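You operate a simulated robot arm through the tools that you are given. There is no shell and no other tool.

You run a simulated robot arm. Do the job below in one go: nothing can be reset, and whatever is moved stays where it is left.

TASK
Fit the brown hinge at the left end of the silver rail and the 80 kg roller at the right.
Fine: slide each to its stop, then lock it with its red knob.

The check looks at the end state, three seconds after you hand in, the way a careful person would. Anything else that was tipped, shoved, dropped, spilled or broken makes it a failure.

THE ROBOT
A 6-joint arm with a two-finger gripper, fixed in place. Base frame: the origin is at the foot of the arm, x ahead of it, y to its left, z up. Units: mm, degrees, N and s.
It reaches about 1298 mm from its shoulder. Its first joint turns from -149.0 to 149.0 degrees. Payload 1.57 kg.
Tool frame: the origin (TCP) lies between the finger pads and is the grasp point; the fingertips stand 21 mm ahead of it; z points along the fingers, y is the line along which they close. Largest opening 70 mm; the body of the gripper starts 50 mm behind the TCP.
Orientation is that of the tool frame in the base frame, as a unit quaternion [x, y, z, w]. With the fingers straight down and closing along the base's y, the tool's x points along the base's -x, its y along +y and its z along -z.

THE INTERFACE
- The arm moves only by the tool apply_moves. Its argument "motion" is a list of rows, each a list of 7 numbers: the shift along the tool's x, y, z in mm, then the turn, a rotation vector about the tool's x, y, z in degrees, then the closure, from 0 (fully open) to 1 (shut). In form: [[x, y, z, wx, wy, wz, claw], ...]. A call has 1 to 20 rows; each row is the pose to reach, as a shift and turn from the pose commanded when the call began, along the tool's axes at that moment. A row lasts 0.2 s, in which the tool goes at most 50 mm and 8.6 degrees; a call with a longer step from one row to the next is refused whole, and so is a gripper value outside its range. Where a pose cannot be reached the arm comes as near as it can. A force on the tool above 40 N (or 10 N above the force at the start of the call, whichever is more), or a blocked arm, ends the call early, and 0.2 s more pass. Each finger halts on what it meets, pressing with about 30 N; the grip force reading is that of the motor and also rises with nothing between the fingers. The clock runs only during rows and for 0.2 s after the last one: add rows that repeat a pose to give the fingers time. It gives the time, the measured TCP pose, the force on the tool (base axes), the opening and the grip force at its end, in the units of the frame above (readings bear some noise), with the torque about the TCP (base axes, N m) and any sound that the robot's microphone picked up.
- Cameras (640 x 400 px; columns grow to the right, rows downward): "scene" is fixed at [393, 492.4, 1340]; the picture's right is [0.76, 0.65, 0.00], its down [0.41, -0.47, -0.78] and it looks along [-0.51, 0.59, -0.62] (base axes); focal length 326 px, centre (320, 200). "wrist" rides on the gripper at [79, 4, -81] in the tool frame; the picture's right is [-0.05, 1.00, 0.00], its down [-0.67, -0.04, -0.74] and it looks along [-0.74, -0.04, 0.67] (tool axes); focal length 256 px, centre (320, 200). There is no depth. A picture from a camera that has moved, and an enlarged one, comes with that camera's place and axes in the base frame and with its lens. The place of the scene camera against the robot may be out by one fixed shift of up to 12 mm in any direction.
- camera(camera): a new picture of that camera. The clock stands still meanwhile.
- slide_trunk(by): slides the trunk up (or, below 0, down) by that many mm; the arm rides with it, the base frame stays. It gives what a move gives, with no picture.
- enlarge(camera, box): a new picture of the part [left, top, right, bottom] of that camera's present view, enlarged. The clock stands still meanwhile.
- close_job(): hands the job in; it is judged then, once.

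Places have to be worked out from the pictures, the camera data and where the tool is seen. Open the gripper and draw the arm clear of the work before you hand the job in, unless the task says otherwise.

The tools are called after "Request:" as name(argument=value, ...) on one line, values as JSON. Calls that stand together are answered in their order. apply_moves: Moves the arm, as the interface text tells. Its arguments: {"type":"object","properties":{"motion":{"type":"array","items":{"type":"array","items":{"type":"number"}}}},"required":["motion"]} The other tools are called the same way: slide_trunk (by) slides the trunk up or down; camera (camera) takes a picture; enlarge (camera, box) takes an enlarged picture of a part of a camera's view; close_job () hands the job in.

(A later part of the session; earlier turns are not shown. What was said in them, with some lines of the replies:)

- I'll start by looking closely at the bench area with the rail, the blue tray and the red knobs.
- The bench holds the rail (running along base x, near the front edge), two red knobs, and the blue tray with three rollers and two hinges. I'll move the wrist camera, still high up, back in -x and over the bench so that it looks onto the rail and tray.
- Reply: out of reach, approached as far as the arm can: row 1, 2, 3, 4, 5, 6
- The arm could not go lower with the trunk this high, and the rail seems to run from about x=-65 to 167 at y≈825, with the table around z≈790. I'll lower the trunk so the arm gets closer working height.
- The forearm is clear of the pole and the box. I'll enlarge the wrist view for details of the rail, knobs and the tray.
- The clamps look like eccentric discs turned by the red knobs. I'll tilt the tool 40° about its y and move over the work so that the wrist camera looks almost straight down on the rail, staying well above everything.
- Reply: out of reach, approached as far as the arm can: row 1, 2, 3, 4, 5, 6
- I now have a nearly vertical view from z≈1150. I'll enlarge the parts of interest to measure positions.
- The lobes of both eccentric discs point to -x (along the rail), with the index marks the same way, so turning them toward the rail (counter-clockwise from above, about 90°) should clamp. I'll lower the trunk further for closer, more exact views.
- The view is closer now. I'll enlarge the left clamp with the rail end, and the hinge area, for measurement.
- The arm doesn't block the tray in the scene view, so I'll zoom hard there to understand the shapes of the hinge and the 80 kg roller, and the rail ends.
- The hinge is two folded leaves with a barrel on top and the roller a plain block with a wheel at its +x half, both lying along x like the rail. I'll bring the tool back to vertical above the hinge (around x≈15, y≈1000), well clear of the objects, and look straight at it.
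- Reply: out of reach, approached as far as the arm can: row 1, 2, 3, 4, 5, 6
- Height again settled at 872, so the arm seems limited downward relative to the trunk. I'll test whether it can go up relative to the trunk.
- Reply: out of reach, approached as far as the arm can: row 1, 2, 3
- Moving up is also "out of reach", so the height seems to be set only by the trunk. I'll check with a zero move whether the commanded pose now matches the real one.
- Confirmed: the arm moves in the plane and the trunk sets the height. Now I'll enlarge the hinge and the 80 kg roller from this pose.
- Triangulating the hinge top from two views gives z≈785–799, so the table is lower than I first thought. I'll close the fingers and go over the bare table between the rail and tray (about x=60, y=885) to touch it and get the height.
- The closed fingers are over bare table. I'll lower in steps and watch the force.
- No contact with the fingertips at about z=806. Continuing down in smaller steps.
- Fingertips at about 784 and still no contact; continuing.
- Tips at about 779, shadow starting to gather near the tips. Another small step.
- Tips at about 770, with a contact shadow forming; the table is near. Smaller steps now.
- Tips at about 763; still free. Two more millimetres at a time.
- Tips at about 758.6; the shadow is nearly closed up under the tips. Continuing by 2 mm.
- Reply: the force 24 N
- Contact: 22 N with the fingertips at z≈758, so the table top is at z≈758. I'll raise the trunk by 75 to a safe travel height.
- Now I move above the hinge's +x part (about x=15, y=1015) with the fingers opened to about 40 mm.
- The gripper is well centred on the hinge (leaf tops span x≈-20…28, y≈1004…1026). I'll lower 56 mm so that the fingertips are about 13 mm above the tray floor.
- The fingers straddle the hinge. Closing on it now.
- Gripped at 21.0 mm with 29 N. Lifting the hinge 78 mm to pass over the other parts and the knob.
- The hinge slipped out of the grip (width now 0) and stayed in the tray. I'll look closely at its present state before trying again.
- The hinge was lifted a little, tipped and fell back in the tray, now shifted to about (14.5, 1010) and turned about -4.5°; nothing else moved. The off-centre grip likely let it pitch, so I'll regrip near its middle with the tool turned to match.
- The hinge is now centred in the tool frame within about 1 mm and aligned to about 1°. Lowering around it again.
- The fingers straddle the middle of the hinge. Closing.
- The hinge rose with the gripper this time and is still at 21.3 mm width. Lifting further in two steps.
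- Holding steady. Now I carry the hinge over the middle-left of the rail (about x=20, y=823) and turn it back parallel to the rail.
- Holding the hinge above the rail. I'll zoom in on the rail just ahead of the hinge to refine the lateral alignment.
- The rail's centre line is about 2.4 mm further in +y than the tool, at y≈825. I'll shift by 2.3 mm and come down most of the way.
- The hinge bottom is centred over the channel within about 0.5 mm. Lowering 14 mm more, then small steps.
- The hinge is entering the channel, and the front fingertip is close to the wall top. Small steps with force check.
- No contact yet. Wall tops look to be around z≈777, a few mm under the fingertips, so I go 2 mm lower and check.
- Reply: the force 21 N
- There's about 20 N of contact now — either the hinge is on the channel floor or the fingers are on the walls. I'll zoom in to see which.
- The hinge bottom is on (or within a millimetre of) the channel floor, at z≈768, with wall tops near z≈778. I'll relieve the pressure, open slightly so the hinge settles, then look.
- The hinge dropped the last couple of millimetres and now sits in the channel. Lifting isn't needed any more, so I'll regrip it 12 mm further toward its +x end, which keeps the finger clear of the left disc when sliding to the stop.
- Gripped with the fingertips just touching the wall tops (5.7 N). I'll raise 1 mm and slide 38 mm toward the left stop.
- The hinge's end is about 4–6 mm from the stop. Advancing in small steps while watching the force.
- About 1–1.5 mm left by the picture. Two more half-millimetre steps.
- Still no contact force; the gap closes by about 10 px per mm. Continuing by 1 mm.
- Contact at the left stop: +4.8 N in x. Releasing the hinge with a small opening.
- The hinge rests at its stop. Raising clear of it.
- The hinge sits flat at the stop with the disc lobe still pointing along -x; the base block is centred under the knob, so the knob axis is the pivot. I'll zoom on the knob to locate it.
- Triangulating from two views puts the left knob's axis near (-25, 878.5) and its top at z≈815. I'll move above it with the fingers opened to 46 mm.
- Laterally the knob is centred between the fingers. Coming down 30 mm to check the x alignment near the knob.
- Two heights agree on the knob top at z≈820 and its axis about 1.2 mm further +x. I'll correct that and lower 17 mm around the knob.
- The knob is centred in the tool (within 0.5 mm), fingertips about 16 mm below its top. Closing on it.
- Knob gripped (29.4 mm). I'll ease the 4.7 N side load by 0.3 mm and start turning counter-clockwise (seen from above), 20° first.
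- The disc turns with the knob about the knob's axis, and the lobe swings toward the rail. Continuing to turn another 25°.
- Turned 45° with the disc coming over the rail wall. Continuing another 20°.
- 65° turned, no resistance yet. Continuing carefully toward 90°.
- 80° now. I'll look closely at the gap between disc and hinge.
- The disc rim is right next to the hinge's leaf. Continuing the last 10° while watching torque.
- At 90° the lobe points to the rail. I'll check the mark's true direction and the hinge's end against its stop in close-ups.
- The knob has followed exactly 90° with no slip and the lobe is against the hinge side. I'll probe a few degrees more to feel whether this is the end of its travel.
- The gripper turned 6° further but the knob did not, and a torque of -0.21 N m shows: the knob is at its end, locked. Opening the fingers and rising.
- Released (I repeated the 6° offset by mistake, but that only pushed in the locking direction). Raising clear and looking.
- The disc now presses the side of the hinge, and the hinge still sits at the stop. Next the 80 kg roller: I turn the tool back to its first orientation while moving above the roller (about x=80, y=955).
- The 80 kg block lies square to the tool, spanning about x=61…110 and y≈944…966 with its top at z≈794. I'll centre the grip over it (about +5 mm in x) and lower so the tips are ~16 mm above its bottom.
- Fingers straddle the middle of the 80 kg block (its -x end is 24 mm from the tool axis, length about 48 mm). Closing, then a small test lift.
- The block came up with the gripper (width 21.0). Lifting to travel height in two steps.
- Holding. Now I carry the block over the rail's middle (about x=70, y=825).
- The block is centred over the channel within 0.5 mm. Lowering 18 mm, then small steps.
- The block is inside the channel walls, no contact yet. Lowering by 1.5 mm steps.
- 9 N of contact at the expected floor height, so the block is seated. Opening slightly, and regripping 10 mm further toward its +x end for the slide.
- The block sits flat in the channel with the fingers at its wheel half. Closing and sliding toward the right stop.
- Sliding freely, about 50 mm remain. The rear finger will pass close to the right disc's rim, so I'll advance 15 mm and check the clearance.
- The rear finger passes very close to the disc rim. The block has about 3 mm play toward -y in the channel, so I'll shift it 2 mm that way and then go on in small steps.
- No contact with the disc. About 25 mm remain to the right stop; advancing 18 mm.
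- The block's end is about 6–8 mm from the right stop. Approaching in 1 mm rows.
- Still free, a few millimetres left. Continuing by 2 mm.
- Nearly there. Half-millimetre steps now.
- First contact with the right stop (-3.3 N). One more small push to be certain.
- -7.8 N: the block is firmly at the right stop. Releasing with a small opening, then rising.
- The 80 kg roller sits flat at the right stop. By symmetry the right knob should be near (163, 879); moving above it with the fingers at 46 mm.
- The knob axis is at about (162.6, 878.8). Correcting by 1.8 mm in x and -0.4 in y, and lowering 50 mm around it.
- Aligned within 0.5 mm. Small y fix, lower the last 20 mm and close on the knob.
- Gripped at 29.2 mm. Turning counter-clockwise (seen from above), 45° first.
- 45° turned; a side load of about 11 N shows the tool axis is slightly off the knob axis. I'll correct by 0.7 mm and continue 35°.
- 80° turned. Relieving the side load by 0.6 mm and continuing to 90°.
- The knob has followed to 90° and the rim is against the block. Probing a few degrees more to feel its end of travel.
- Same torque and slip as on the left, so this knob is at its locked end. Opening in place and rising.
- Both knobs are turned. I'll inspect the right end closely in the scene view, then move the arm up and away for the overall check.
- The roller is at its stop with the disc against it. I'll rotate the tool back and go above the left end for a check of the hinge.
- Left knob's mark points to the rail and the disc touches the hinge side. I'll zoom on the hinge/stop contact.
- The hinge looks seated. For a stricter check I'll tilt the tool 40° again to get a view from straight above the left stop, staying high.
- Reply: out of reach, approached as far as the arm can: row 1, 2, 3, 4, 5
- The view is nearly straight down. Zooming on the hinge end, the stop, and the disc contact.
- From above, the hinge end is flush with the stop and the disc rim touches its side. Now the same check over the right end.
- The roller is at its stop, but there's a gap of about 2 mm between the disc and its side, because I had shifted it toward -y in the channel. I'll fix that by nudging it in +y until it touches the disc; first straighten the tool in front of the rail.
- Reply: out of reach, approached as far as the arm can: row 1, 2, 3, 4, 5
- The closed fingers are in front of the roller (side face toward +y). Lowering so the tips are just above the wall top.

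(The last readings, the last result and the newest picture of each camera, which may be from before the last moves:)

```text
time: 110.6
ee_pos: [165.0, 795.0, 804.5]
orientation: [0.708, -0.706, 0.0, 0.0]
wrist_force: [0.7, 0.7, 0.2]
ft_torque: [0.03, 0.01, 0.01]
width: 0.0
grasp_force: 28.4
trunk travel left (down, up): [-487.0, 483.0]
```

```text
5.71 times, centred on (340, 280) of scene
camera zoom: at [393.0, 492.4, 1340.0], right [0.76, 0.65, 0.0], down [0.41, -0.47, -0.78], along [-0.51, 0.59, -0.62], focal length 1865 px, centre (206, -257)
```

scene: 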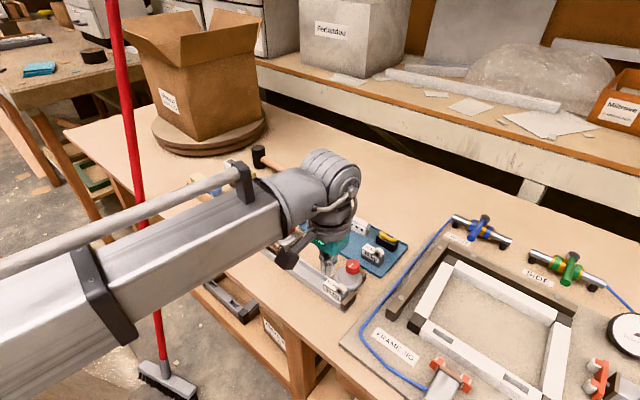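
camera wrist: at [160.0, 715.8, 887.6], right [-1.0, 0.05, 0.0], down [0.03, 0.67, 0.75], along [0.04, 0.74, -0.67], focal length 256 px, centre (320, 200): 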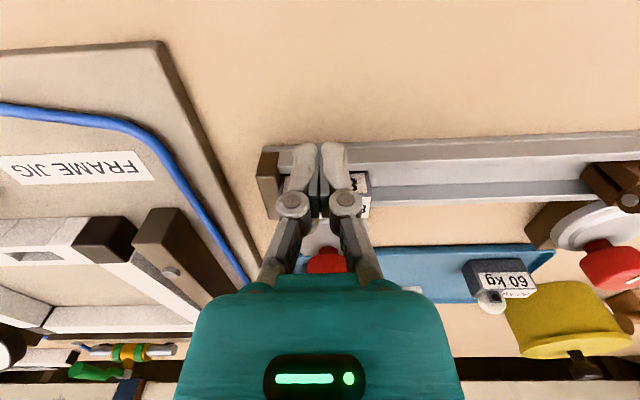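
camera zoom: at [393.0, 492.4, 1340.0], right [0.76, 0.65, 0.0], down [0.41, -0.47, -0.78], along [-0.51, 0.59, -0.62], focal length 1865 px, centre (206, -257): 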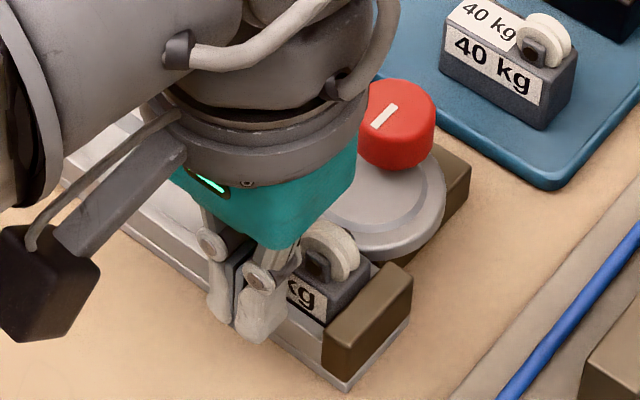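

Fingers stand in front of the block's middle. Advancing in +y: 8 mm, then small steps.

Request:
apply_moves(motion=[[-2, 0, 0, 0, 0, 0, 1], [-4, 0, 0, 0, 0, 0, 1], [-6, 0, 0, 0, 0, 0, 1], [-8, 0, 0, 0, 0, 0, 1]])

Request:
apply_moves(motion=[[-0.5, 0, 0, 0, 0, 0, 1], [-1, 0, 0, 0, 0, 0, 1], [-1, 0, 0, 0, 0, 0, 1]])

Request:
enlarge(camera="scene", box=[320, 260, 360, 300])

Request:
enlarge(camera="wrist", box=[250, 100, 400, 220])

```text
time: 111.6
ee_pos: [165.5, 803.5, 805.9]
orientation: [0.707, -0.707, 0.0, -0.001]
wrist_force: [-0.1, 0.0, 0.1]
ft_torque: [-0.04, 0.02, 0.0]
width: 0.0
grasp_force: 28.1
trunk travel left (down, up): [-487.0, 483.0]
```

```text
time: 112.4
ee_pos: [162.8, 803.9, 804.9]
orientation: [0.708, -0.706, 0.001, -0.001]
wrist_force: [-0.8, 0.7, 0.3]
ft_torque: [0.03, -0.02, 0.01]
width: 0.0
grasp_force: 28.3
trunk travel left (down, up): [-487.0, 483.0]
```

```text
10.00 times, centred on (340, 280) of scene
camera zoom: at [393.0, 492.4, 1340.0], right [0.76, 0.65, 0.0], down [0.41, -0.47, -0.78], along [-0.51, 0.59, -0.62], focal length 3263 px, centre (120, -600)
```

zoom: 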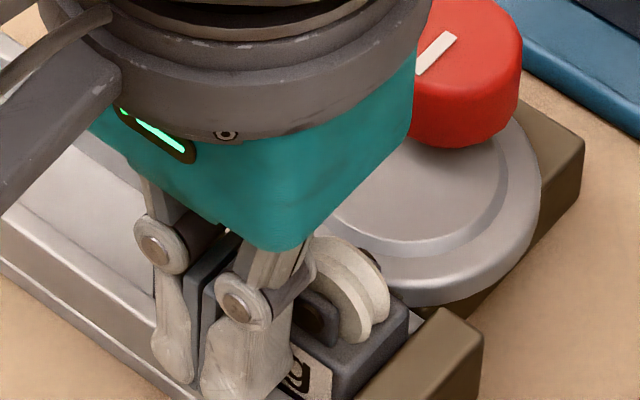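

```text
3.33 times, centred on (325, 160) of wrist
camera zoom: at [159.5, 725.2, 887.6], right [-1.0, 0.05, 0.0], down [0.03, 0.67, 0.75], along [0.04, 0.74, -0.67], focal length 853 px, centre (303, 333)
```

zoom: 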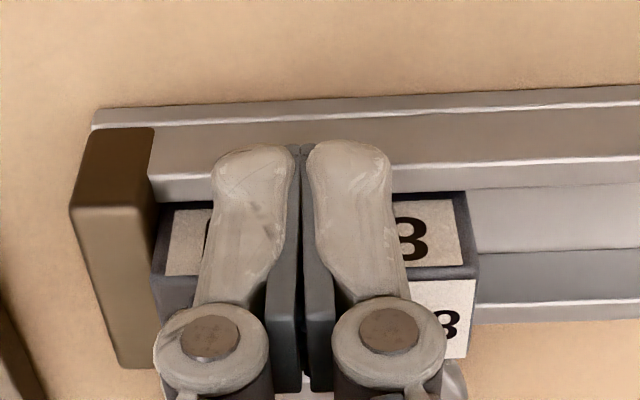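

No contact yet at y≈804. Continuing in 1 mm steps.

Request:
apply_moves(motion=[[-0.5, 0, 0, 0, 0, 0, 1], [-1, 0, 0, 0, 0, 0, 1], [-1, 0, 0, 0, 0, 0, 1]])

Request:
apply_moves(motion=[[-0.5, 0, 0, 0, 0, 0, 1], [-1, 0, 0, 0, 0, 0, 1], [-1, 0, 0, 0, 0, 0, 1]])

Request:
enlarge(camera="wrist", box=[250, 100, 400, 220])

```text
time: 113.2
ee_pos: [163.9, 805.0, 805.2]
orientation: [0.708, -0.706, 0.001, -0.001]
wrist_force: [-0.1, 0.3, 0.6]
ft_torque: [-0.01, 0.0, 0.03]
width: 6.2
grasp_force: 28.3
trunk travel left (down, up): [-487.0, 483.0]
```

```text
time: 114.0
ee_pos: [162.4, 806.0, 804.5]
orientation: [0.708, -0.707, 0.001, -0.001]
wrist_force: [-0.3, -1.6, -0.5]
ft_torque: [0.0, 0.01, 0.0]
width: 6.0
grasp_force: 28.3
trunk travel left (down, up): [-487.0, 483.0]
```

```text
3.33 times, centred on (325, 160) of wrist
camera zoom: at [159.5, 726.4, 887.7], right [-1.0, 0.05, 0.0], down [0.03, 0.67, 0.75], along [0.04, 0.74, -0.67], focal length 853 px, centre (303, 333)
```

zoom: 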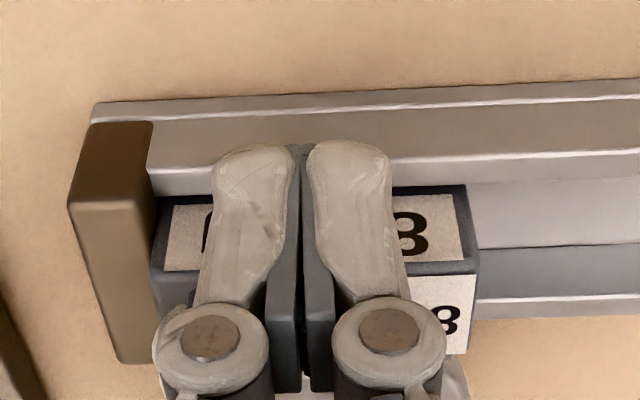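

The width reading jumped to 6 mm, which is odd with nothing expected between the fingers. I'll look closely before pushing further.

Request:
enlarge(camera="wrist", box=[290, 140, 360, 220])

Request:
enlarge(camera="scene", box=[320, 260, 360, 300])

```text
5.00 times, centred on (325, 180) of wrist
camera zoom: at [159.5, 726.4, 887.7], right [-1.0, 0.05, 0.0], down [0.03, 0.67, 0.75], along [0.04, 0.74, -0.67], focal length 1280 px, centre (295, 300)
```

zoom: 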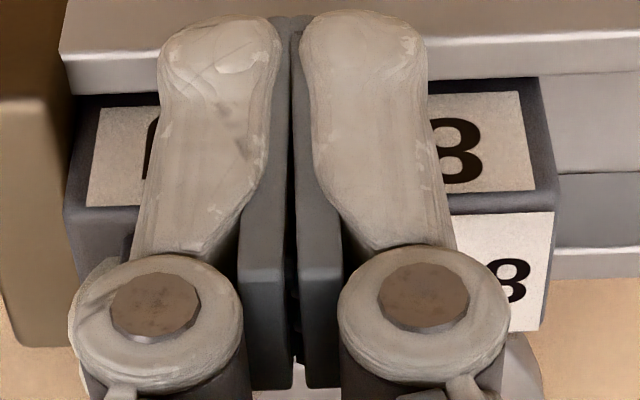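

```text
10.00 times, centred on (340, 280) of scene
camera zoom: at [393.0, 492.4, 1340.0], right [0.76, 0.65, 0.0], down [0.41, -0.47, -0.78], along [-0.51, 0.59, -0.62], focal length 3263 px, centre (120, -600)
```

zoom: 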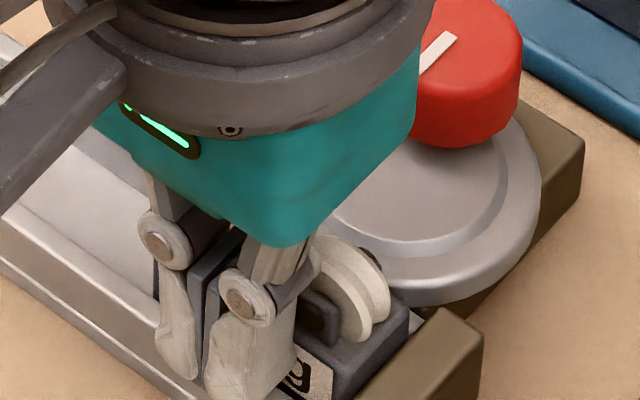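

Visually the fingers are still shut, so I treat the reading as an artefact; a slight -1.6 N in y suggests first contact with the block. Continuing in half-millimetre steps.

Request:
apply_moves(motion=[[-0.5, 0, 0, 0, 0, 0, 1], [-0.5, 0, 0, 0, 0, 0, 1]])

Request:
apply_moves(motion=[[-0.5, 0, 0, 0, 0, 0, 1], [-0.5, 0, 0, 0, 0, 0, 1]])

Request:
enlarge(camera="wrist", box=[250, 100, 400, 220])

```text
time: 114.6
ee_pos: [164.0, 806.3, 805.5]
orientation: [0.708, -0.706, 0.0, -0.001]
wrist_force: [-1.5, -4.1, 0.6]
ft_torque: [-0.11, 0.03, 0.03]
width: 6.0
grasp_force: 29.2
trunk travel left (down, up): [-487.0, 483.0]
```

```text
time: 115.2
ee_pos: [164.3, 806.1, 805.9]
orientation: [0.708, -0.707, 0.002, 0.001]
wrist_force: [-3.3, -5.5, 0.8]
ft_torque: [-0.07, 0.04, 0.02]
width: 6.0
grasp_force: 28.4
trunk travel left (down, up): [-487.0, 483.0]
```

```text
3.33 times, centred on (325, 160) of wrist
camera zoom: at [160.0, 727.1, 888.0], right [-1.0, 0.05, 0.0], down [0.03, 0.67, 0.75], along [0.04, 0.74, -0.67], focal length 853 px, centre (303, 333)
```

zoom: 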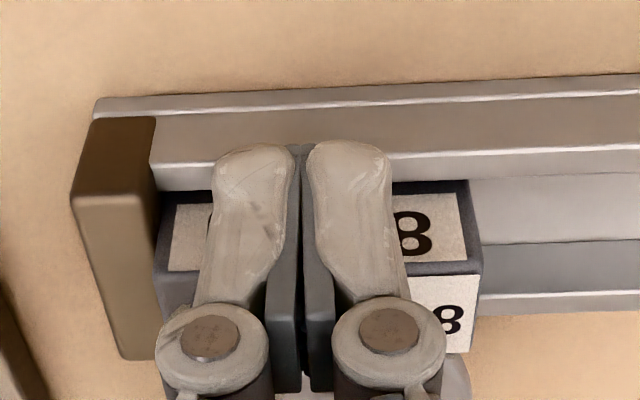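

Force has risen to 5.5 N; the block may be sticking. I'll push a little more in half-millimetre steps, limited to about 12 N.

Request:
apply_moves(motion=[[-0.5, 0, 0, 0, 0, 0, 1], [-0.5, 0, 0, 0, 0, 0, 1]])

Request:
enlarge(camera="wrist", box=[250, 100, 400, 220])

Request:
enlarge(camera="scene", box=[320, 260, 360, 300])

```text
time: 115.8
ee_pos: [163.0, 806.5, 806.3]
orientation: [-0.707, 0.707, 0.001, 0.001]
wrist_force: [-1.1, -7.0, 2.3]
ft_torque: [-0.09, 0.01, 0.02]
width: 5.9
grasp_force: 28.2
trunk travel left (down, up): [-487.0, 483.0]
```

```text
3.33 times, centred on (325, 160) of wrist
camera zoom: at [160.0, 727.5, 888.2], right [-1.0, 0.05, 0.0], down [0.03, 0.67, 0.75], along [0.04, 0.74, -0.67], focal length 853 px, centre (303, 333)
```

zoom: 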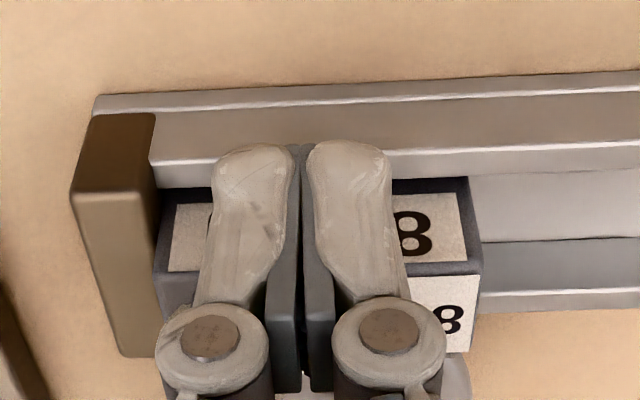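

```text
10.00 times, centred on (340, 280) of scene
camera zoom: at [393.0, 492.4, 1340.0], right [0.76, 0.65, 0.0], down [0.41, -0.47, -0.78], along [-0.51, 0.59, -0.62], focal length 3263 px, centre (120, -600)
```

zoom: 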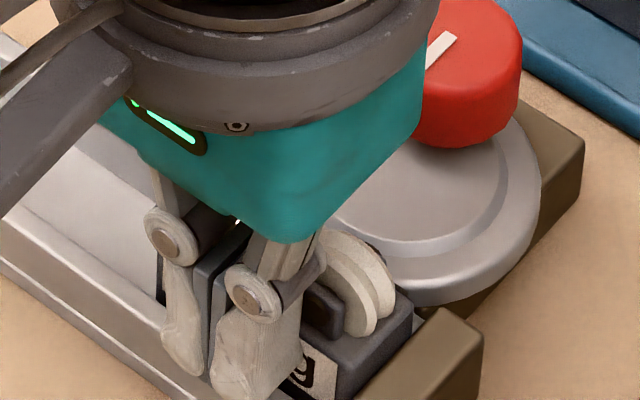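

The scene view suggests the block moved +y by about 2 mm, and the force rose to 7 N as if it now touches the disc. Backing off, rising, and checking from above.

Request:
apply_moves(motion=[[1.5, 0, 0, 0, 0, 0, 1], [4, 0, 0, 0, 0, 0, 1], [8, 0, 0, 0, 0, 0, 1]])

Request:
slide_trunk(by=84)

Request:
apply_moves(motion=[[-5, 0, -7, 0, 6.7, 0, 1], [-10, 0, -14, 0, 13.4, 0, 1], [-15, 0, -21, 0, 20, 0, 1], [-20, 0, -29, 0, 26.7, 0, 1], [-25, 0, -37, 0, 33.4, 0, 1], [-30, 0, -44, 0, 40, 0, 1]])

Request:
camera(camera="wrist")

```text
time: 116.6
ee_pos: [163.2, 799.8, 805.6]
orientation: [0.708, -0.706, 0.001, -0.001]
wrist_force: [0.3, 0.1, -0.2]
ft_torque: [0.03, 0.01, 0.01]
width: 0.1
grasp_force: 28.2
trunk travel left (down, up): [-487.0, 483.0]
```

```text
time: 117.8
ee_pos: [164.4, 797.9, 889.3]
orientation: [-0.707, 0.707, -0.001, 0.001]
wrist_force: [-0.2, -0.2, -0.4]
ft_torque: [0.01, 0.01, -0.03]
width: 0.0
grasp_force: 28.5
trunk travel left (down, up): [-571.0, 399.0]
```

```text
time: 119.2
ee_pos: [169.0, 821.5, 908.0]
orientation: [0.692, -0.687, 0.163, 0.15]
wrist_force: [0.3, -1.1, -0.4]
ft_torque: [-0.01, 0.0, -0.01]
width: 0.0
grasp_force: 28.3
out of reach, approached as far as the arm can: row 1, 2, 3, 4, 5, 6
trunk travel left (down, up): [-571.0, 399.0]
```

```text
taken
camera wrist: at [163.2, 785.7, 1016.2], right [-1.0, 0.04, -0.04], down [0.02, 0.92, 0.38], along [0.05, 0.38, -0.92], focal length 256 px, centre (320, 200)
```

wrist: 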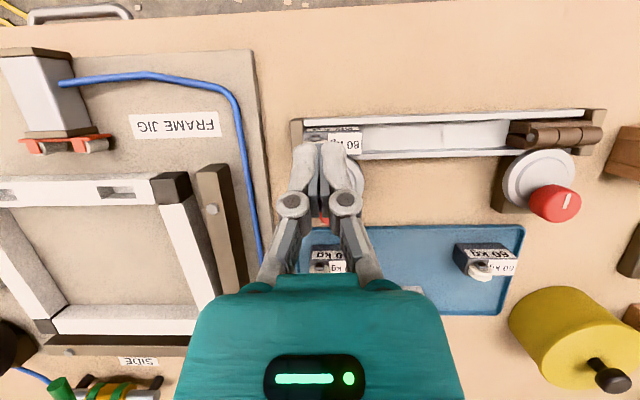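

In this yaw the tilt is limited and the fingers hide the spot. I'll straighten, turn back to the first orientation, and then use the same top view as before.

Request:
apply_moves(motion=[[0, 0, 0, 0, -6.5, 0, 1], [0, 0, 0, 0, -13, 0, 1], [0, 0, 0, 0, -19.5, 0, 1], [0, 0, 0, 0, -25.5, 0, 1]])

Request:
apply_moves(motion=[[0, 0, 0, 0, 0, 8.2, 0.9], [0, 0, 0, 0, 0, 16.4, 0.8], [0, 0, 0, 0, 0, 24.5, 0.7], [0, 0, 0, 0, 0, 32.7, 0.6], [0, 0, 0, 0, 0, 40.9, 0.5], [0, 0, 0, 0, 0, 49.1, 0.4], [0, 0, 0, 0, 0, 57.3, 0.34], [0, 0, 0, 0, 0, 65.5, 0.34], [0, 0, 0, 0, 0, 73.6, 0.34], [0, 0, 0, 0, 0, 81.8, 0.34], [0, 0, 0, 0, 0, 90, 0.34]])

Request:
camera(camera="wrist")

```text
time: 120.2
ee_pos: [168.7, 823.6, 889.2]
orientation: [0.711, -0.704, 0.006, -0.006]
wrist_force: [-0.5, 1.4, -0.4]
ft_torque: [-0.02, -0.01, 0.0]
width: 0.0
grasp_force: 29.1
out of reach, approached as far as the arm can: row 1, 2, 3, 4
trunk travel left (down, up): [-571.0, 399.0]
```

```text
time: 122.6
ee_pos: [168.7, 824.9, 889.2]
orientation: [-0.003, 1.0, 0.0, 0.009]
wrist_force: [0.5, 0.3, -0.1]
ft_torque: [0.03, -0.03, 0.03]
width: 46.1
grasp_force: 0.0
trunk travel left (down, up): [-571.0, 399.0]
```

```text
taken
camera wrist: at [88.6, 828.4, 970.3], right [0.05, 1.0, 0.0], down [0.65, -0.03, 0.76], along [0.76, -0.04, -0.65], focal length 256 px, centre (320, 200)
```

wrist: 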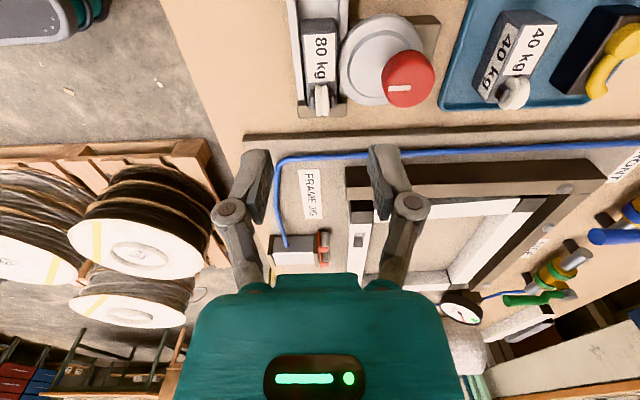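

Good view now. Zooming on the roller with the disc, and then tilting for the straight-down view.

Request:
enlarge(camera="wrist", box=[285, 10, 385, 120])

Request:
apply_moves(motion=[[-2, 2, -7, 0, 6.7, 0, 0.34], [-4, 4, -14, 0, 13.4, 0, 0.34], [-6, 7, -21, 0, 20, 0, 0.34], [-8, 9, -29, 0, 26.7, 0, 0.34], [-10, 11, -37, 0, 33.4, 0, 0.34], [-11, 13, -44, 0, 40, 0, 0.34]])

Request:
enlarge(camera="wrist", box=[290, 120, 370, 195])

```text
3.64 times, centred on (335, 65) of wrist
camera zoom: at [88.6, 828.4, 970.3], right [0.05, 1.0, 0.0], down [0.65, -0.03, 0.76], along [0.76, -0.04, -0.65], focal length 931 px, centre (266, 691)
```

zoom: 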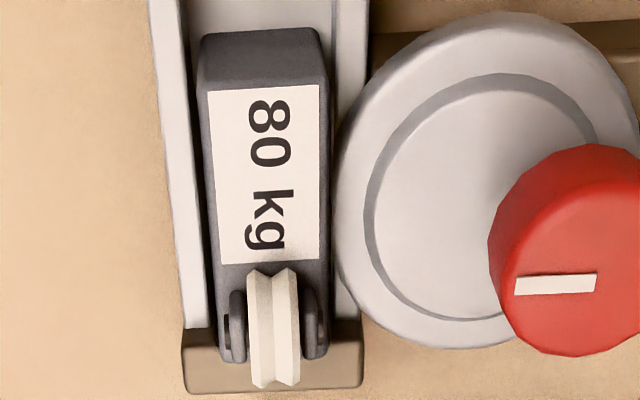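

```text
time: 124.0
ee_pos: [179.9, 836.9, 929.5]
orientation: [-0.005, 0.942, -0.002, -0.334]
wrist_force: [0.4, -0.4, 0.2]
ft_torque: [0.02, 0.02, 0.02]
width: 46.3
grasp_force: 0.1
out of reach, approached as far as the arm can: row 1, 2, 3, 4, 5
trunk travel left (down, up): [-571.0, 399.0]
```

```text
5.33 times, centred on (330, 158) of wrist
camera zoom: at [169.6, 841.1, 1045.2], right [0.03, 1.0, -0.03], down [0.99, -0.03, 0.16], along [0.16, -0.04, -0.99], focal length 1365 px, centre (267, 427)
```

zoom: 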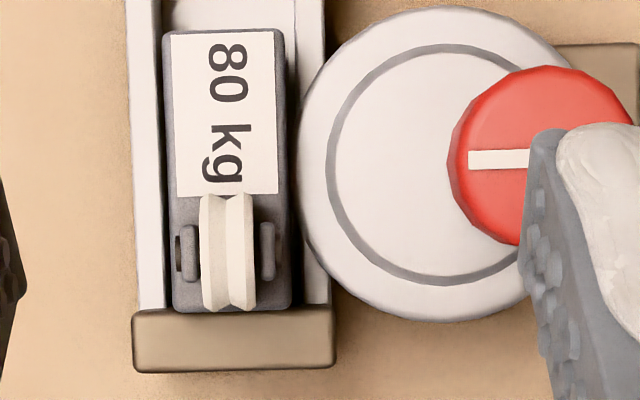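

Seen from above, the roller is now centred in the channel and still at its stop, but the rim is about 1.8 mm from its side (pushing high only tipped it slightly). To bring it properly against the disc, I'll take it by its two ends (fingers along x) and shift it. First straighten the tool above it.

Request:
apply_moves(motion=[[-2.5, -2, 7, 0, -6.5, 0, 0.2], [-5, -4, 14, 0, -13, 0, 0.1], [-7.5, -6, 22, 0, -19.5, 0, 0], [-10, -8, 29, 0, -26, 0, 0], [-12.5, -10, 37, 0, -32.5, 0, 0], [-15.3, -12, 44.3, 0, -39, 0, 0]])

Request:
apply_moves(motion=[[0, 0, 0, 0, 0, -8.1, 0], [0, 0, 0, 0, 0, -16.3, 0], [0, 0, 0, 0, 0, -24.4, 0], [0, 0, 0, 0, 0, -32.5, 0], [0, 0, 0, 0, 0, -40.6, 0], [0, 0, 0, 0, 0, -48.8, 0], [0, 0, 0, 0, 0, -56.9, 0], [0, 0, 0, 0, 0, -65, 0], [0, 0, 0, 0, 0, -73.1, 0], [0, 0, 0, 0, 0, -81.3, 0], [0, 0, 0, 0, 0, -89.4, 0]])

Request:
camera(camera="wrist")

Request:
enlarge(camera="wrist", box=[220, 40, 420, 190])

```text
time: 125.4
ee_pos: [163.6, 825.1, 889.1]
orientation: [-0.005, 1.0, -0.001, 0.0]
wrist_force: [0.1, 0.3, -0.6]
ft_torque: [0.01, -0.01, 0.02]
width: 70.1
grasp_force: 0.1
out of reach, approached as far as the arm can: row 1, 2, 3, 4, 5
trunk travel left (down, up): [-571.0, 399.0]
```

```text
time: 127.8
ee_pos: [163.7, 823.1, 889.6]
orientation: [0.708, -0.707, 0.0, 0.001]
wrist_force: [0.9, -0.2, 0.0]
ft_torque: [0.01, -0.01, -0.01]
width: 70.0
grasp_force: 0.1
trunk travel left (down, up): [-571.0, 399.0]
```

```text
taken
camera wrist: at [160.0, 745.5, 971.8], right [-1.0, 0.05, 0.0], down [0.03, 0.67, 0.74], along [0.04, 0.74, -0.67], focal length 256 px, centre (320, 200)
```

wrist: 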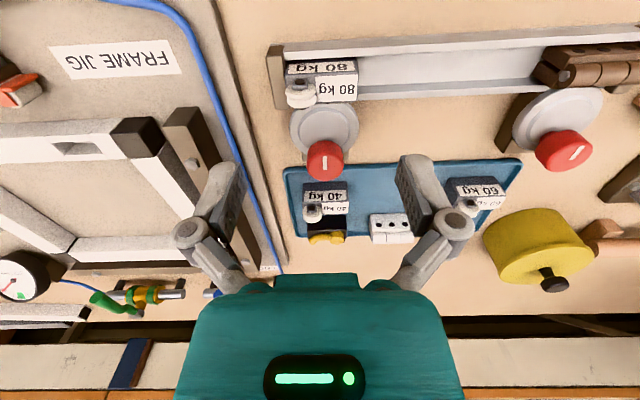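

```text
2.67 times, centred on (320, 115) of wrist
camera zoom: at [160.0, 745.5, 971.8], right [-1.0, 0.05, 0.0], down [0.03, 0.67, 0.74], along [0.04, 0.74, -0.67], focal length 683 px, centre (320, 427)
```

zoom: 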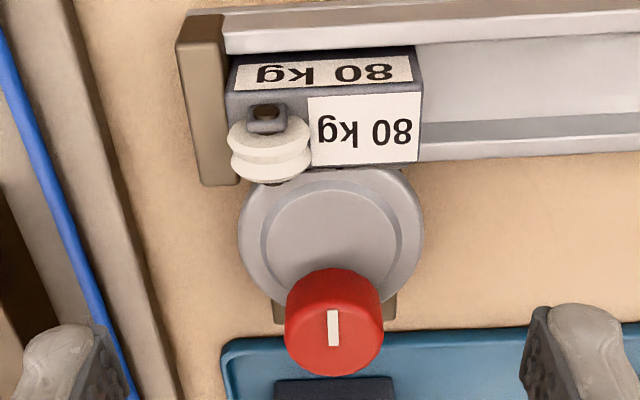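

The block is centred between the fingers (fingers along x). Lowering with 62 mm opening, the last part in small steps because the rear finger will be over the stop block.

Request:
apply_moves(motion=[[0, 0.4, 0, 0, 0, 0, 0.12], [0, 0.4, 0, 0, 0, 0, 0.12]])

Request:
slide_trunk(by=-70)

Request:
camera(camera="wrist")

Request:
enlarge(camera="scene", box=[310, 240, 380, 310])

```text
time: 128.4
ee_pos: [163.6, 825.4, 888.8]
orientation: [0.707, -0.707, 0.0, 0.001]
wrist_force: [0.2, 0.0, 0.6]
ft_torque: [0.01, 0.0, -0.04]
width: 61.5
grasp_force: 0.0
trunk travel left (down, up): [-571.0, 399.0]
```

```text
time: 129.5
ee_pos: [163.6, 825.3, 818.8]
orientation: [-0.707, 0.708, 0.0, 0.0]
wrist_force: [0.0, -0.6, 0.2]
ft_torque: [-0.03, 0.03, -0.02]
width: 61.5
grasp_force: 0.0
trunk travel left (down, up): [-501.0, 469.0]
```

```text
taken
camera wrist: at [159.5, 745.8, 901.8], right [-1.0, 0.05, 0.0], down [0.04, 0.67, 0.74], along [0.04, 0.74, -0.67], focal length 256 px, centre (320, 200)
```

wrist: 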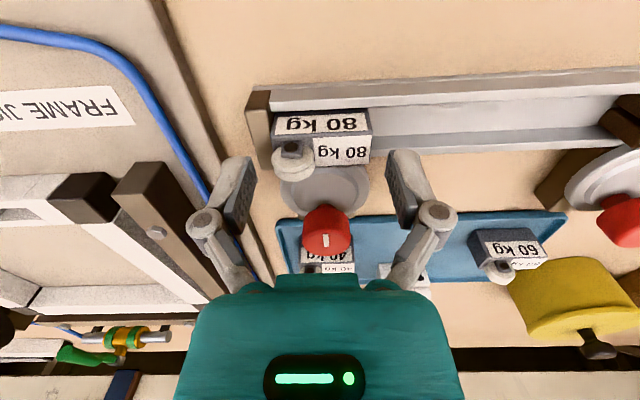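

```text
5.71 times, centred on (345, 275) of scene
camera zoom: at [393.0, 492.4, 1340.0], right [0.76, 0.65, 0.0], down [0.41, -0.47, -0.78], along [-0.51, 0.59, -0.62], focal length 1865 px, centre (177, -229)
```

zoom: 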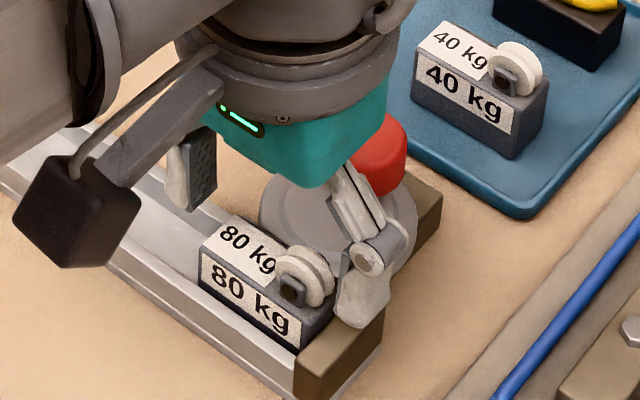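

Fingers are on both sides of the block's ends. Lowering 8 mm, then 2 mm.

Request:
slide_trunk(by=-8)

Request:
slide_trunk(by=-2)

Request:
enlarge(camera="wrist", box=[210, 80, 430, 220])

Request:
enlarge(camera="scene", box=[320, 255, 370, 305])

```text
time: 130.0
ee_pos: [164.0, 824.5, 811.3]
orientation: [-0.707, 0.707, 0.0, 0.0]
wrist_force: [-0.2, 0.3, 0.4]
ft_torque: [0.01, 0.03, -0.01]
width: 61.6
grasp_force: 0.1
trunk travel left (down, up): [-493.0, 477.0]
```

```text
time: 130.6
ee_pos: [164.2, 825.5, 809.1]
orientation: [-0.707, 0.707, -0.001, -0.001]
wrist_force: [1.1, 0.1, -0.8]
ft_torque: [0.0, 0.0, -0.03]
width: 61.6
grasp_force: 0.1
trunk travel left (down, up): [-491.0, 479.0]
```

```text
2.86 times, centred on (320, 150) of wrist
camera zoom: at [159.5, 745.9, 891.8], right [-1.0, 0.05, 0.0], down [0.04, 0.67, 0.74], along [0.04, 0.74, -0.67], focal length 731 px, centre (320, 343)
```

zoom: 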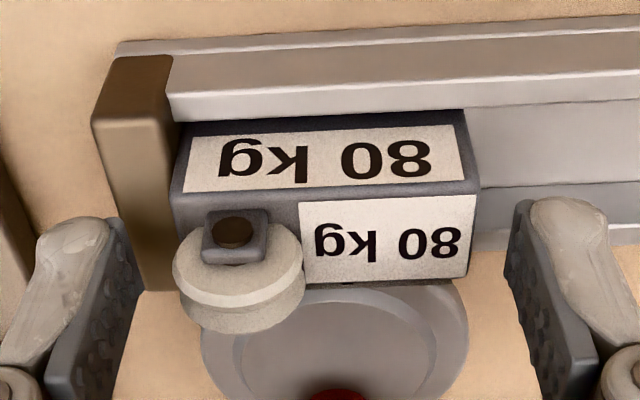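

```text
8.00 times, centred on (345, 280) of scene
camera zoom: at [393.0, 492.4, 1340.0], right [0.76, 0.65, 0.0], down [0.41, -0.47, -0.78], along [-0.51, 0.59, -0.62], focal length 2611 px, centre (120, -440)
```

zoom: 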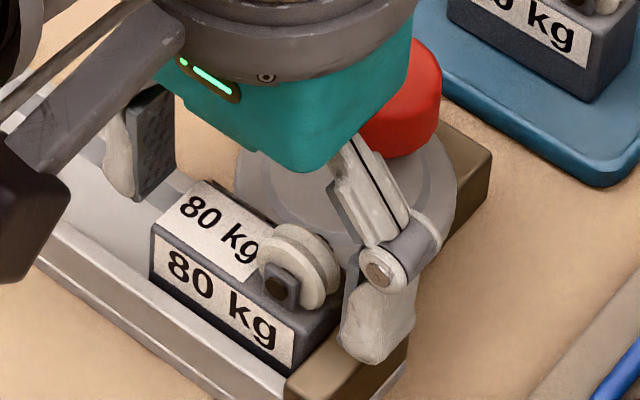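

Tips at z≈788, above the stop block, with 7 mm overlap on the block's ends. Closing on the ends.

Request:
apply_moves(motion=[[0, 0, 0, 0, 0, 0, 0.2], [0, 0, 0, 0, 0, 0, 0.26], [0, 0, 0, 0, 0, 0, 0.32], [0, 0, 0, 0, 0, 0, 0.4], [0, 0, 0, 0, 0, 0, 0.4]])

Request:
enlarge(camera="wrist", box=[210, 80, 430, 220])

Request:
enlarge(camera="scene", box=[320, 255, 370, 305])

```text
time: 131.8
ee_pos: [162.8, 825.0, 809.7]
orientation: [0.707, -0.707, -0.001, 0.0]
wrist_force: [-6.8, 1.5, 5.2]
ft_torque: [0.05, 0.23, 0.0]
width: 49.3
grasp_force: 30.5
trunk travel left (down, up): [-491.0, 479.0]
```

```text
2.86 times, centred on (320, 150) of wrist
camera zoom: at [158.6, 745.8, 892.1], right [-1.0, 0.05, 0.0], down [0.04, 0.67, 0.74], along [0.04, 0.74, -0.67], focal length 731 px, centre (320, 343)
```

zoom: 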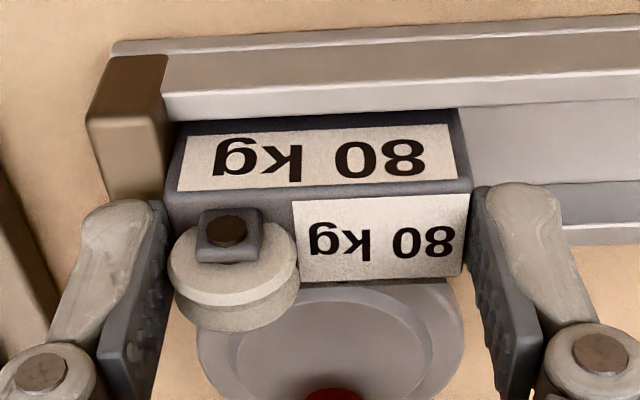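

```text
8.00 times, centred on (345, 280) of scene
camera zoom: at [393.0, 492.4, 1340.0], right [0.76, 0.65, 0.0], down [0.41, -0.47, -0.78], along [-0.51, 0.59, -0.62], focal length 2611 px, centre (120, -440)
```

zoom: 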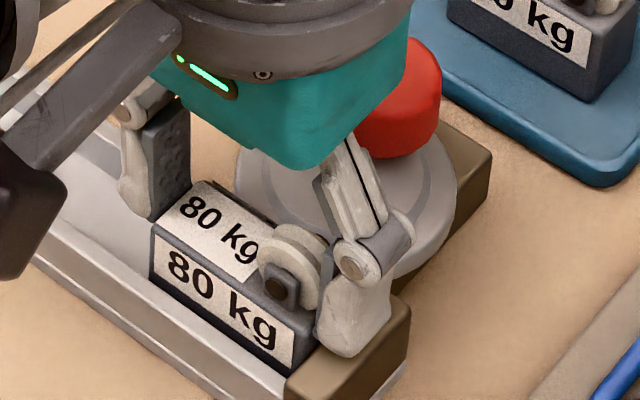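

Gripped at 49.3 mm, the block still pressed on the stop (-6.8 N in x). I'll raise 1 mm to relieve the vertical load and shift +y in small steps until it touches the disc.

Request:
slide_trunk(by=1)

Request:
apply_moves(motion=[[-0.5, 0, 0, 0, 0, 0, 0.4], [-1, 0, 0, 0, 0, 0, 0.4], [-1, 0, 0, 0, 0, 0, 0.4]])

```text
time: 132.3
ee_pos: [162.3, 824.8, 809.6]
orientation: [0.707, -0.707, 0.0, 0.001]
wrist_force: [-8.0, -2.0, -7.2]
ft_torque: [-0.05, 0.34, -0.03]
width: 49.1
grasp_force: 29.9
trunk travel left (down, up): [-492.0, 478.0]
```

```text
time: 133.1
ee_pos: [162.9, 825.4, 810.3]
orientation: [-0.707, 0.707, -0.001, -0.001]
wrist_force: [-8.7, -12.0, -8.8]
ft_torque: [-0.49, 0.34, -0.01]
width: 49.4
grasp_force: 30.2
trunk travel left (down, up): [-492.0, 478.0]
```

There's 12 N resisting in y, probably friction at the stop because of the x preload. I'll relieve the x load by 0.5 mm and look.

Request:
apply_moves(motion=[[0, 0.3, 0, 0, 0, 0, 0.4], [0, 0.6, 0, 0, 0, 0, 0.4], [0, 0.6, 0, 0, 0, 0, 0.4]])

Request:
enlarge(camera="wrist", box=[210, 80, 430, 220])

Request:
enlarge(camera="scene", box=[320, 255, 370, 305])

```text
time: 133.9
ee_pos: [162.7, 826.1, 810.1]
orientation: [-0.707, 0.707, -0.001, 0.001]
wrist_force: [-2.0, -9.5, -2.4]
ft_torque: [-0.39, 0.07, -0.02]
width: 49.2
grasp_force: 30.3
trunk travel left (down, up): [-492.0, 478.0]
```

```text
2.86 times, centred on (320, 150) of wrist
camera zoom: at [158.4, 747.0, 893.1], right [-1.0, 0.05, 0.0], down [0.04, 0.67, 0.74], along [0.04, 0.74, -0.67], focal length 731 px, centre (320, 343)
```

zoom: 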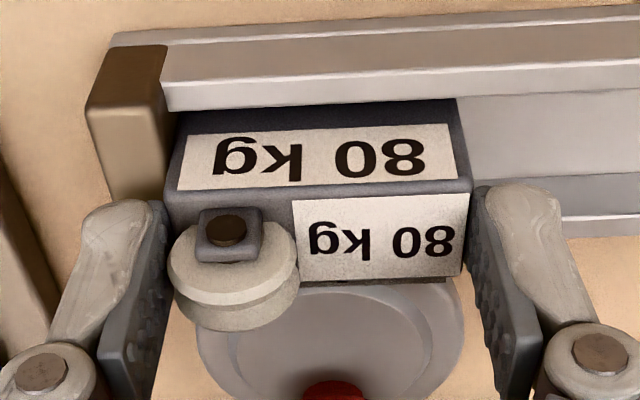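

```text
8.00 times, centred on (345, 280) of scene
camera zoom: at [393.0, 492.4, 1340.0], right [0.76, 0.65, 0.0], down [0.41, -0.47, -0.78], along [-0.51, 0.59, -0.62], focal length 2611 px, centre (120, -440)
```

zoom: 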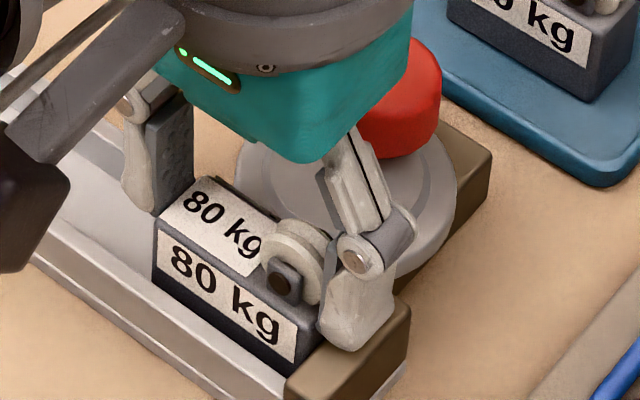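

The block moved about 1.1 mm with the gripper and now bears on the disc (9.5 N in y), still touching the stop (-2 N in x). I'll ease the y load slightly, set it down 1 mm and release.

Request:
apply_moves(motion=[[0.3, -0.2, 0, 0, 0, 0, 0.4], [0.3, -0.2, 0, 0, 0, 0, 0.4]])

Request:
slide_trunk(by=-1)

Request:
apply_moves(motion=[[0, 0, 0, 0, 0, 0, 0.24], [0, 0, 0, 0, 0, 0, 0.16], [0, 0, 0, 0, 0, 0, 0.12], [0, 0, 0, 0, 0, 0, 0.12]])

Request:
enlarge(camera="wrist", box=[210, 80, 430, 220])

```text
time: 134.5
ee_pos: [162.5, 826.2, 810.5]
orientation: [0.708, -0.707, -0.001, -0.001]
wrist_force: [-3.1, 1.1, 3.8]
ft_torque: [0.05, 0.05, 0.03]
width: 49.2
grasp_force: 30.5
trunk travel left (down, up): [-492.0, 478.0]
```

```text
time: 135.0
ee_pos: [161.4, 825.6, 810.3]
orientation: [-0.707, 0.708, 0.001, 0.001]
wrist_force: [-3.2, 7.7, 14.7]
ft_torque: [0.36, 0.09, 0.0]
width: 49.2
grasp_force: 29.8
trunk travel left (down, up): [-491.0, 479.0]
```

```text
time: 136.0
ee_pos: [163.1, 824.5, 809.2]
orientation: [0.707, -0.707, 0.0, -0.001]
wrist_force: [-0.3, -0.9, 0.0]
ft_torque: [0.0, 0.0, -0.04]
width: 61.6
grasp_force: 0.1
trunk travel left (down, up): [-491.0, 479.0]
```

```text
2.86 times, centred on (320, 150) of wrist
camera zoom: at [158.9, 746.3, 891.8], right [-1.0, 0.05, 0.0], down [0.04, 0.67, 0.74], along [0.04, 0.74, -0.67], focal length 731 px, centre (320, 343)
```

zoom: 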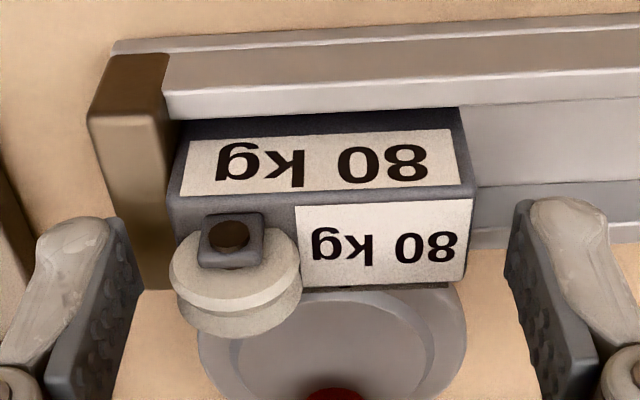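

Released and the block sits in the channel. Raising and turning back for a final top check.

Request:
slide_trunk(by=80)

Request:
apply_moves(motion=[[0, 0, 0, 0, 0, 8.2, 0.12], [0, 0, 0, 0, 0, 16.4, 0.12], [0, 0, 0, 0, 0, 24.5, 0.12], [0, 0, 0, 0, 0, 32.7, 0.12], [0, 0, 0, 0, 0, 40.9, 0.12], [0, 0, 0, 0, 0, 49.1, 0.12], [0, 0, 0, 0, 0, 57.3, 0.12], [0, 0, 0, 0, 0, 65.5, 0.12], [0, 0, 0, 0, 0, 73.6, 0.12], [0, 0, 0, 0, 0, 81.8, 0.12], [0, 0, 0, 0, 0, 90, 0.12]])

Request:
apply_moves(motion=[[-3, 2, -7, 0, 6.7, 0, 0.12], [-6, 4, -14, 0, 13.4, 0, 0.12], [-9, 6, -21, 0, 20, 0, 0.12], [-12, 8, -29, 0, 26.7, 0, 0.12], [-14, 10, -37, 0, 33.4, 0, 0.12], [-16, 12, -44, 0, 40, 0, 0.12]])

Request:
enlarge(camera="wrist", box=[290, 120, 370, 195])

Request:
camera(camera="wrist")

```text
time: 137.2
ee_pos: [162.8, 826.7, 889.3]
orientation: [-0.707, 0.708, -0.001, -0.001]
wrist_force: [-0.4, 0.4, 0.2]
ft_torque: [-0.01, -0.03, -0.01]
width: 61.6
grasp_force: 0.0
trunk travel left (down, up): [-571.0, 399.0]
```

```text
time: 139.6
ee_pos: [163.4, 824.8, 888.4]
orientation: [0.002, 1.0, -0.002, 0.0]
wrist_force: [-0.5, -0.5, 0.1]
ft_torque: [-0.02, 0.01, 0.02]
width: 61.3
grasp_force: 0.1
trunk travel left (down, up): [-571.0, 399.0]
```

```text
time: 140.9
ee_pos: [179.1, 838.5, 932.7]
orientation: [0.001, 0.939, 0.0, -0.343]
wrist_force: [0.5, 0.0, 0.2]
ft_torque: [-0.02, 0.04, 0.03]
width: 61.7
grasp_force: 0.0
out of reach, approached as far as the arm can: row 1, 2, 3, 4, 5
trunk travel left (down, up): [-571.0, 399.0]
```

```text
5.33 times, centred on (330, 158) of wrist
camera zoom: at [170.8, 842.5, 1047.6], right [0.04, 1.0, -0.04], down [0.99, -0.04, 0.14], along [0.14, -0.04, -0.99], focal length 1365 px, centre (267, 427)
```

zoom: 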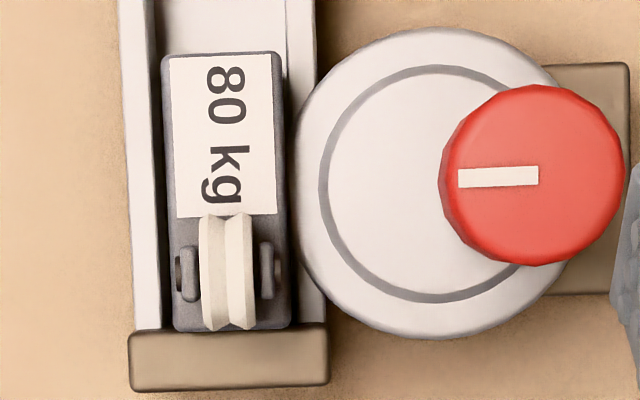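

```text
taken
camera wrist: at [170.8, 842.5, 1047.6], right [0.04, 1.0, -0.04], down [0.99, -0.04, 0.14], along [0.14, -0.04, -0.99], focal length 256 px, centre (320, 200)
```

wrist: 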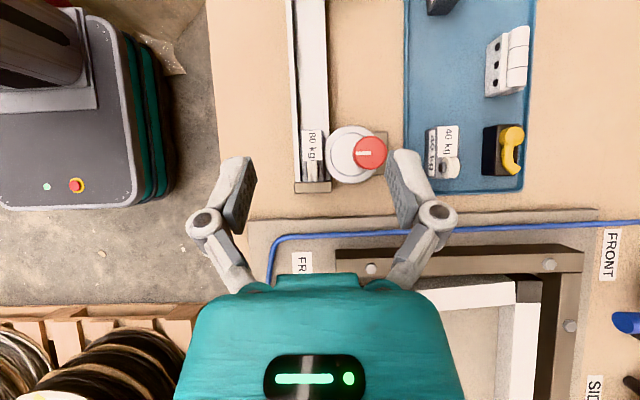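

The roller is at its stop, square in the channel, and the disc is now against its side to within about a millimetre; the knob's mark points straight at the rail. Now I straighten the tool, raise the trunk and withdraw the arm with the gripper open.

Request:
apply_moves(motion=[[0, 0, 7, 0, -6.7, 0, 0], [0, 0, 14, 0, -13.4, 0, 0], [0, 0, 22, 0, -20, 0, 0], [0, 0, 29, 0, -26.7, 0, 0], [0, 0, 37, 0, -33.4, 0, 0], [0, 0, 44, 0, -40, 0, 0]])

Request:
slide_trunk(by=253)

Request:
camera(camera="scene")

```text
time: 142.3
ee_pos: [150.1, 836.3, 890.0]
orientation: [0.0, 1.0, -0.001, 0.001]
wrist_force: [0.1, -0.3, 1.5]
ft_torque: [0.0, 0.02, 0.01]
width: 70.1
grasp_force: 0.1
out of reach, approached as far as the arm can: row 1, 2, 3, 4, 5, 6
trunk travel left (down, up): [-571.0, 399.0]
```

```text
time: 145.0
ee_pos: [150.4, 837.5, 1142.0]
orientation: [0.001, 1.0, -0.001, 0.0]
wrist_force: [-0.4, -0.3, 0.0]
ft_torque: [-0.06, 0.0, 0.04]
width: 70.3
grasp_force: 0.1
trunk travel left (down, up): [-824.0, 146.0]
```

```text
taken
```

scene: 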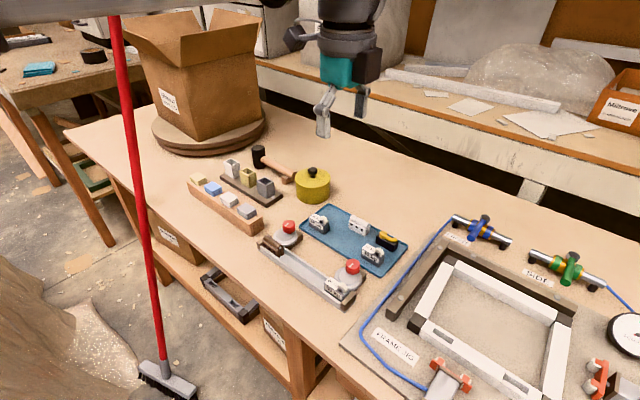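

All other objects stand where they were. I'll withdraw the arm to near its starting place and take final close-ups.

Request:
apply_moves(motion=[[11, -40, 0, 0, 0, 0, 0], [23, -81, 0, 0, 0, 0, 0], [34, -122, 0, 0, 0, 0, 0], [46, -163, 0, 0, 0, 0, 0], [46, -163, 0, 0, 0, 0, 0]])

Request:
enlarge(camera="scene", box=[240, 190, 420, 310])

Request:
enlarge(camera="scene", box=[310, 250, 370, 310])

Request:
enlarge(camera="scene", box=[250, 215, 310, 265])

```text
time: 146.2
ee_pos: [105.1, 676.5, 1142.2]
orientation: [0.0, 1.0, 0.0, 0.0]
wrist_force: [0.1, -0.1, -0.3]
ft_torque: [0.0, -0.01, -0.01]
width: 69.8
grasp_force: 0.0
trunk travel left (down, up): [-824.0, 146.0]
```

```text
3.33 times, centred on (330, 250) of scene
camera zoom: at [393.0, 492.4, 1340.0], right [0.76, 0.65, 0.0], down [0.41, -0.47, -0.78], along [-0.51, 0.59, -0.62], focal length 1088 px, centre (287, 33)
```

zoom: 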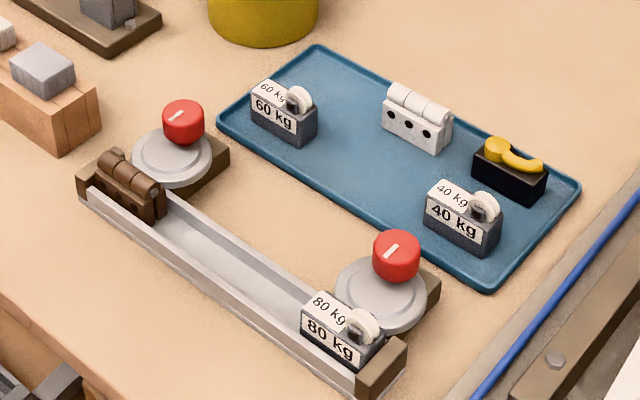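

```text
6.67 times, centred on (340, 280) of scene
camera zoom: at [393.0, 492.4, 1340.0], right [0.76, 0.65, 0.0], down [0.41, -0.47, -0.78], along [-0.51, 0.59, -0.62], focal length 2176 px, centre (187, -333)
```

zoom: 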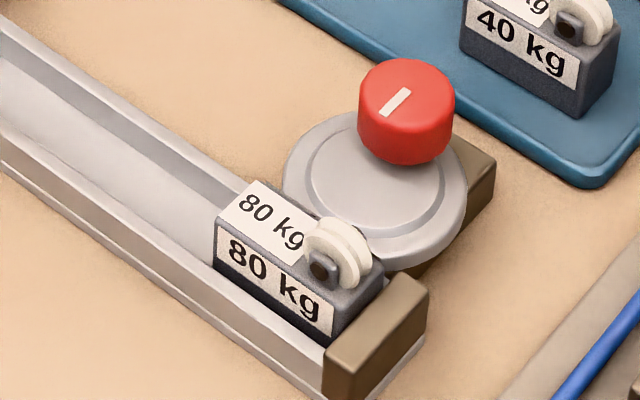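

```text
8.00 times, centred on (280, 240) of scene
camera zoom: at [393.0, 492.4, 1340.0], right [0.76, 0.65, 0.0], down [0.41, -0.47, -0.78], along [-0.51, 0.59, -0.62], focal length 2611 px, centre (640, -120)
```

zoom: 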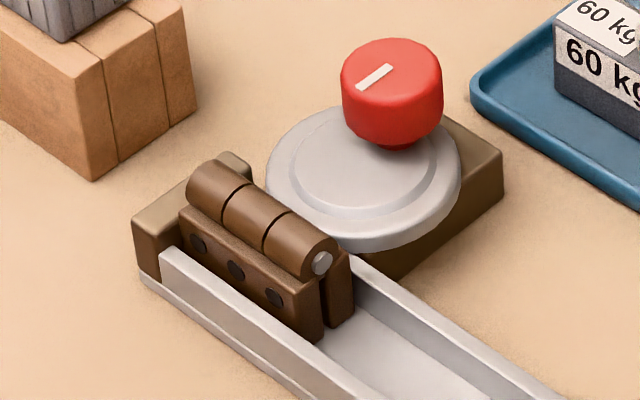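

The brown hinge sits at the left stop and the 80 kg roller at the right stop. Both red knobs are turned to the end of their travel with the discs toward the parts, nothing else has moved, and the open gripper is clear. Handing in.

Request:
close_job()

```text
The job is handed in.
```

The brown hinge is at the left end of the silver rail and the 80 kg roller is at the right. Each is slid to its stop and locked with its red knob. I handed the job in with the gripper open and the arm drawn clear.

- **Hinge:** I felt it touch the left stop. A view from straight above showed its end flush with the stop and the clamp disc touching its side.
- **Roller:** I felt it touch the right stop, and it was still seated there in the last view from above. The clamp disc stands up to about a millimetre from its side. It was about 2 mm off at first, so I moved the roller toward the disc after locking.
- **Knobs:** both are turned a quarter turn to the end of their travel.
- **Dropped hinge:** it slipped out of my first grip and fell back into the tray. I picked it up again, and nothing else was disturbed.
- **Other objects:** everything else looked to be where it started in the final pictures.
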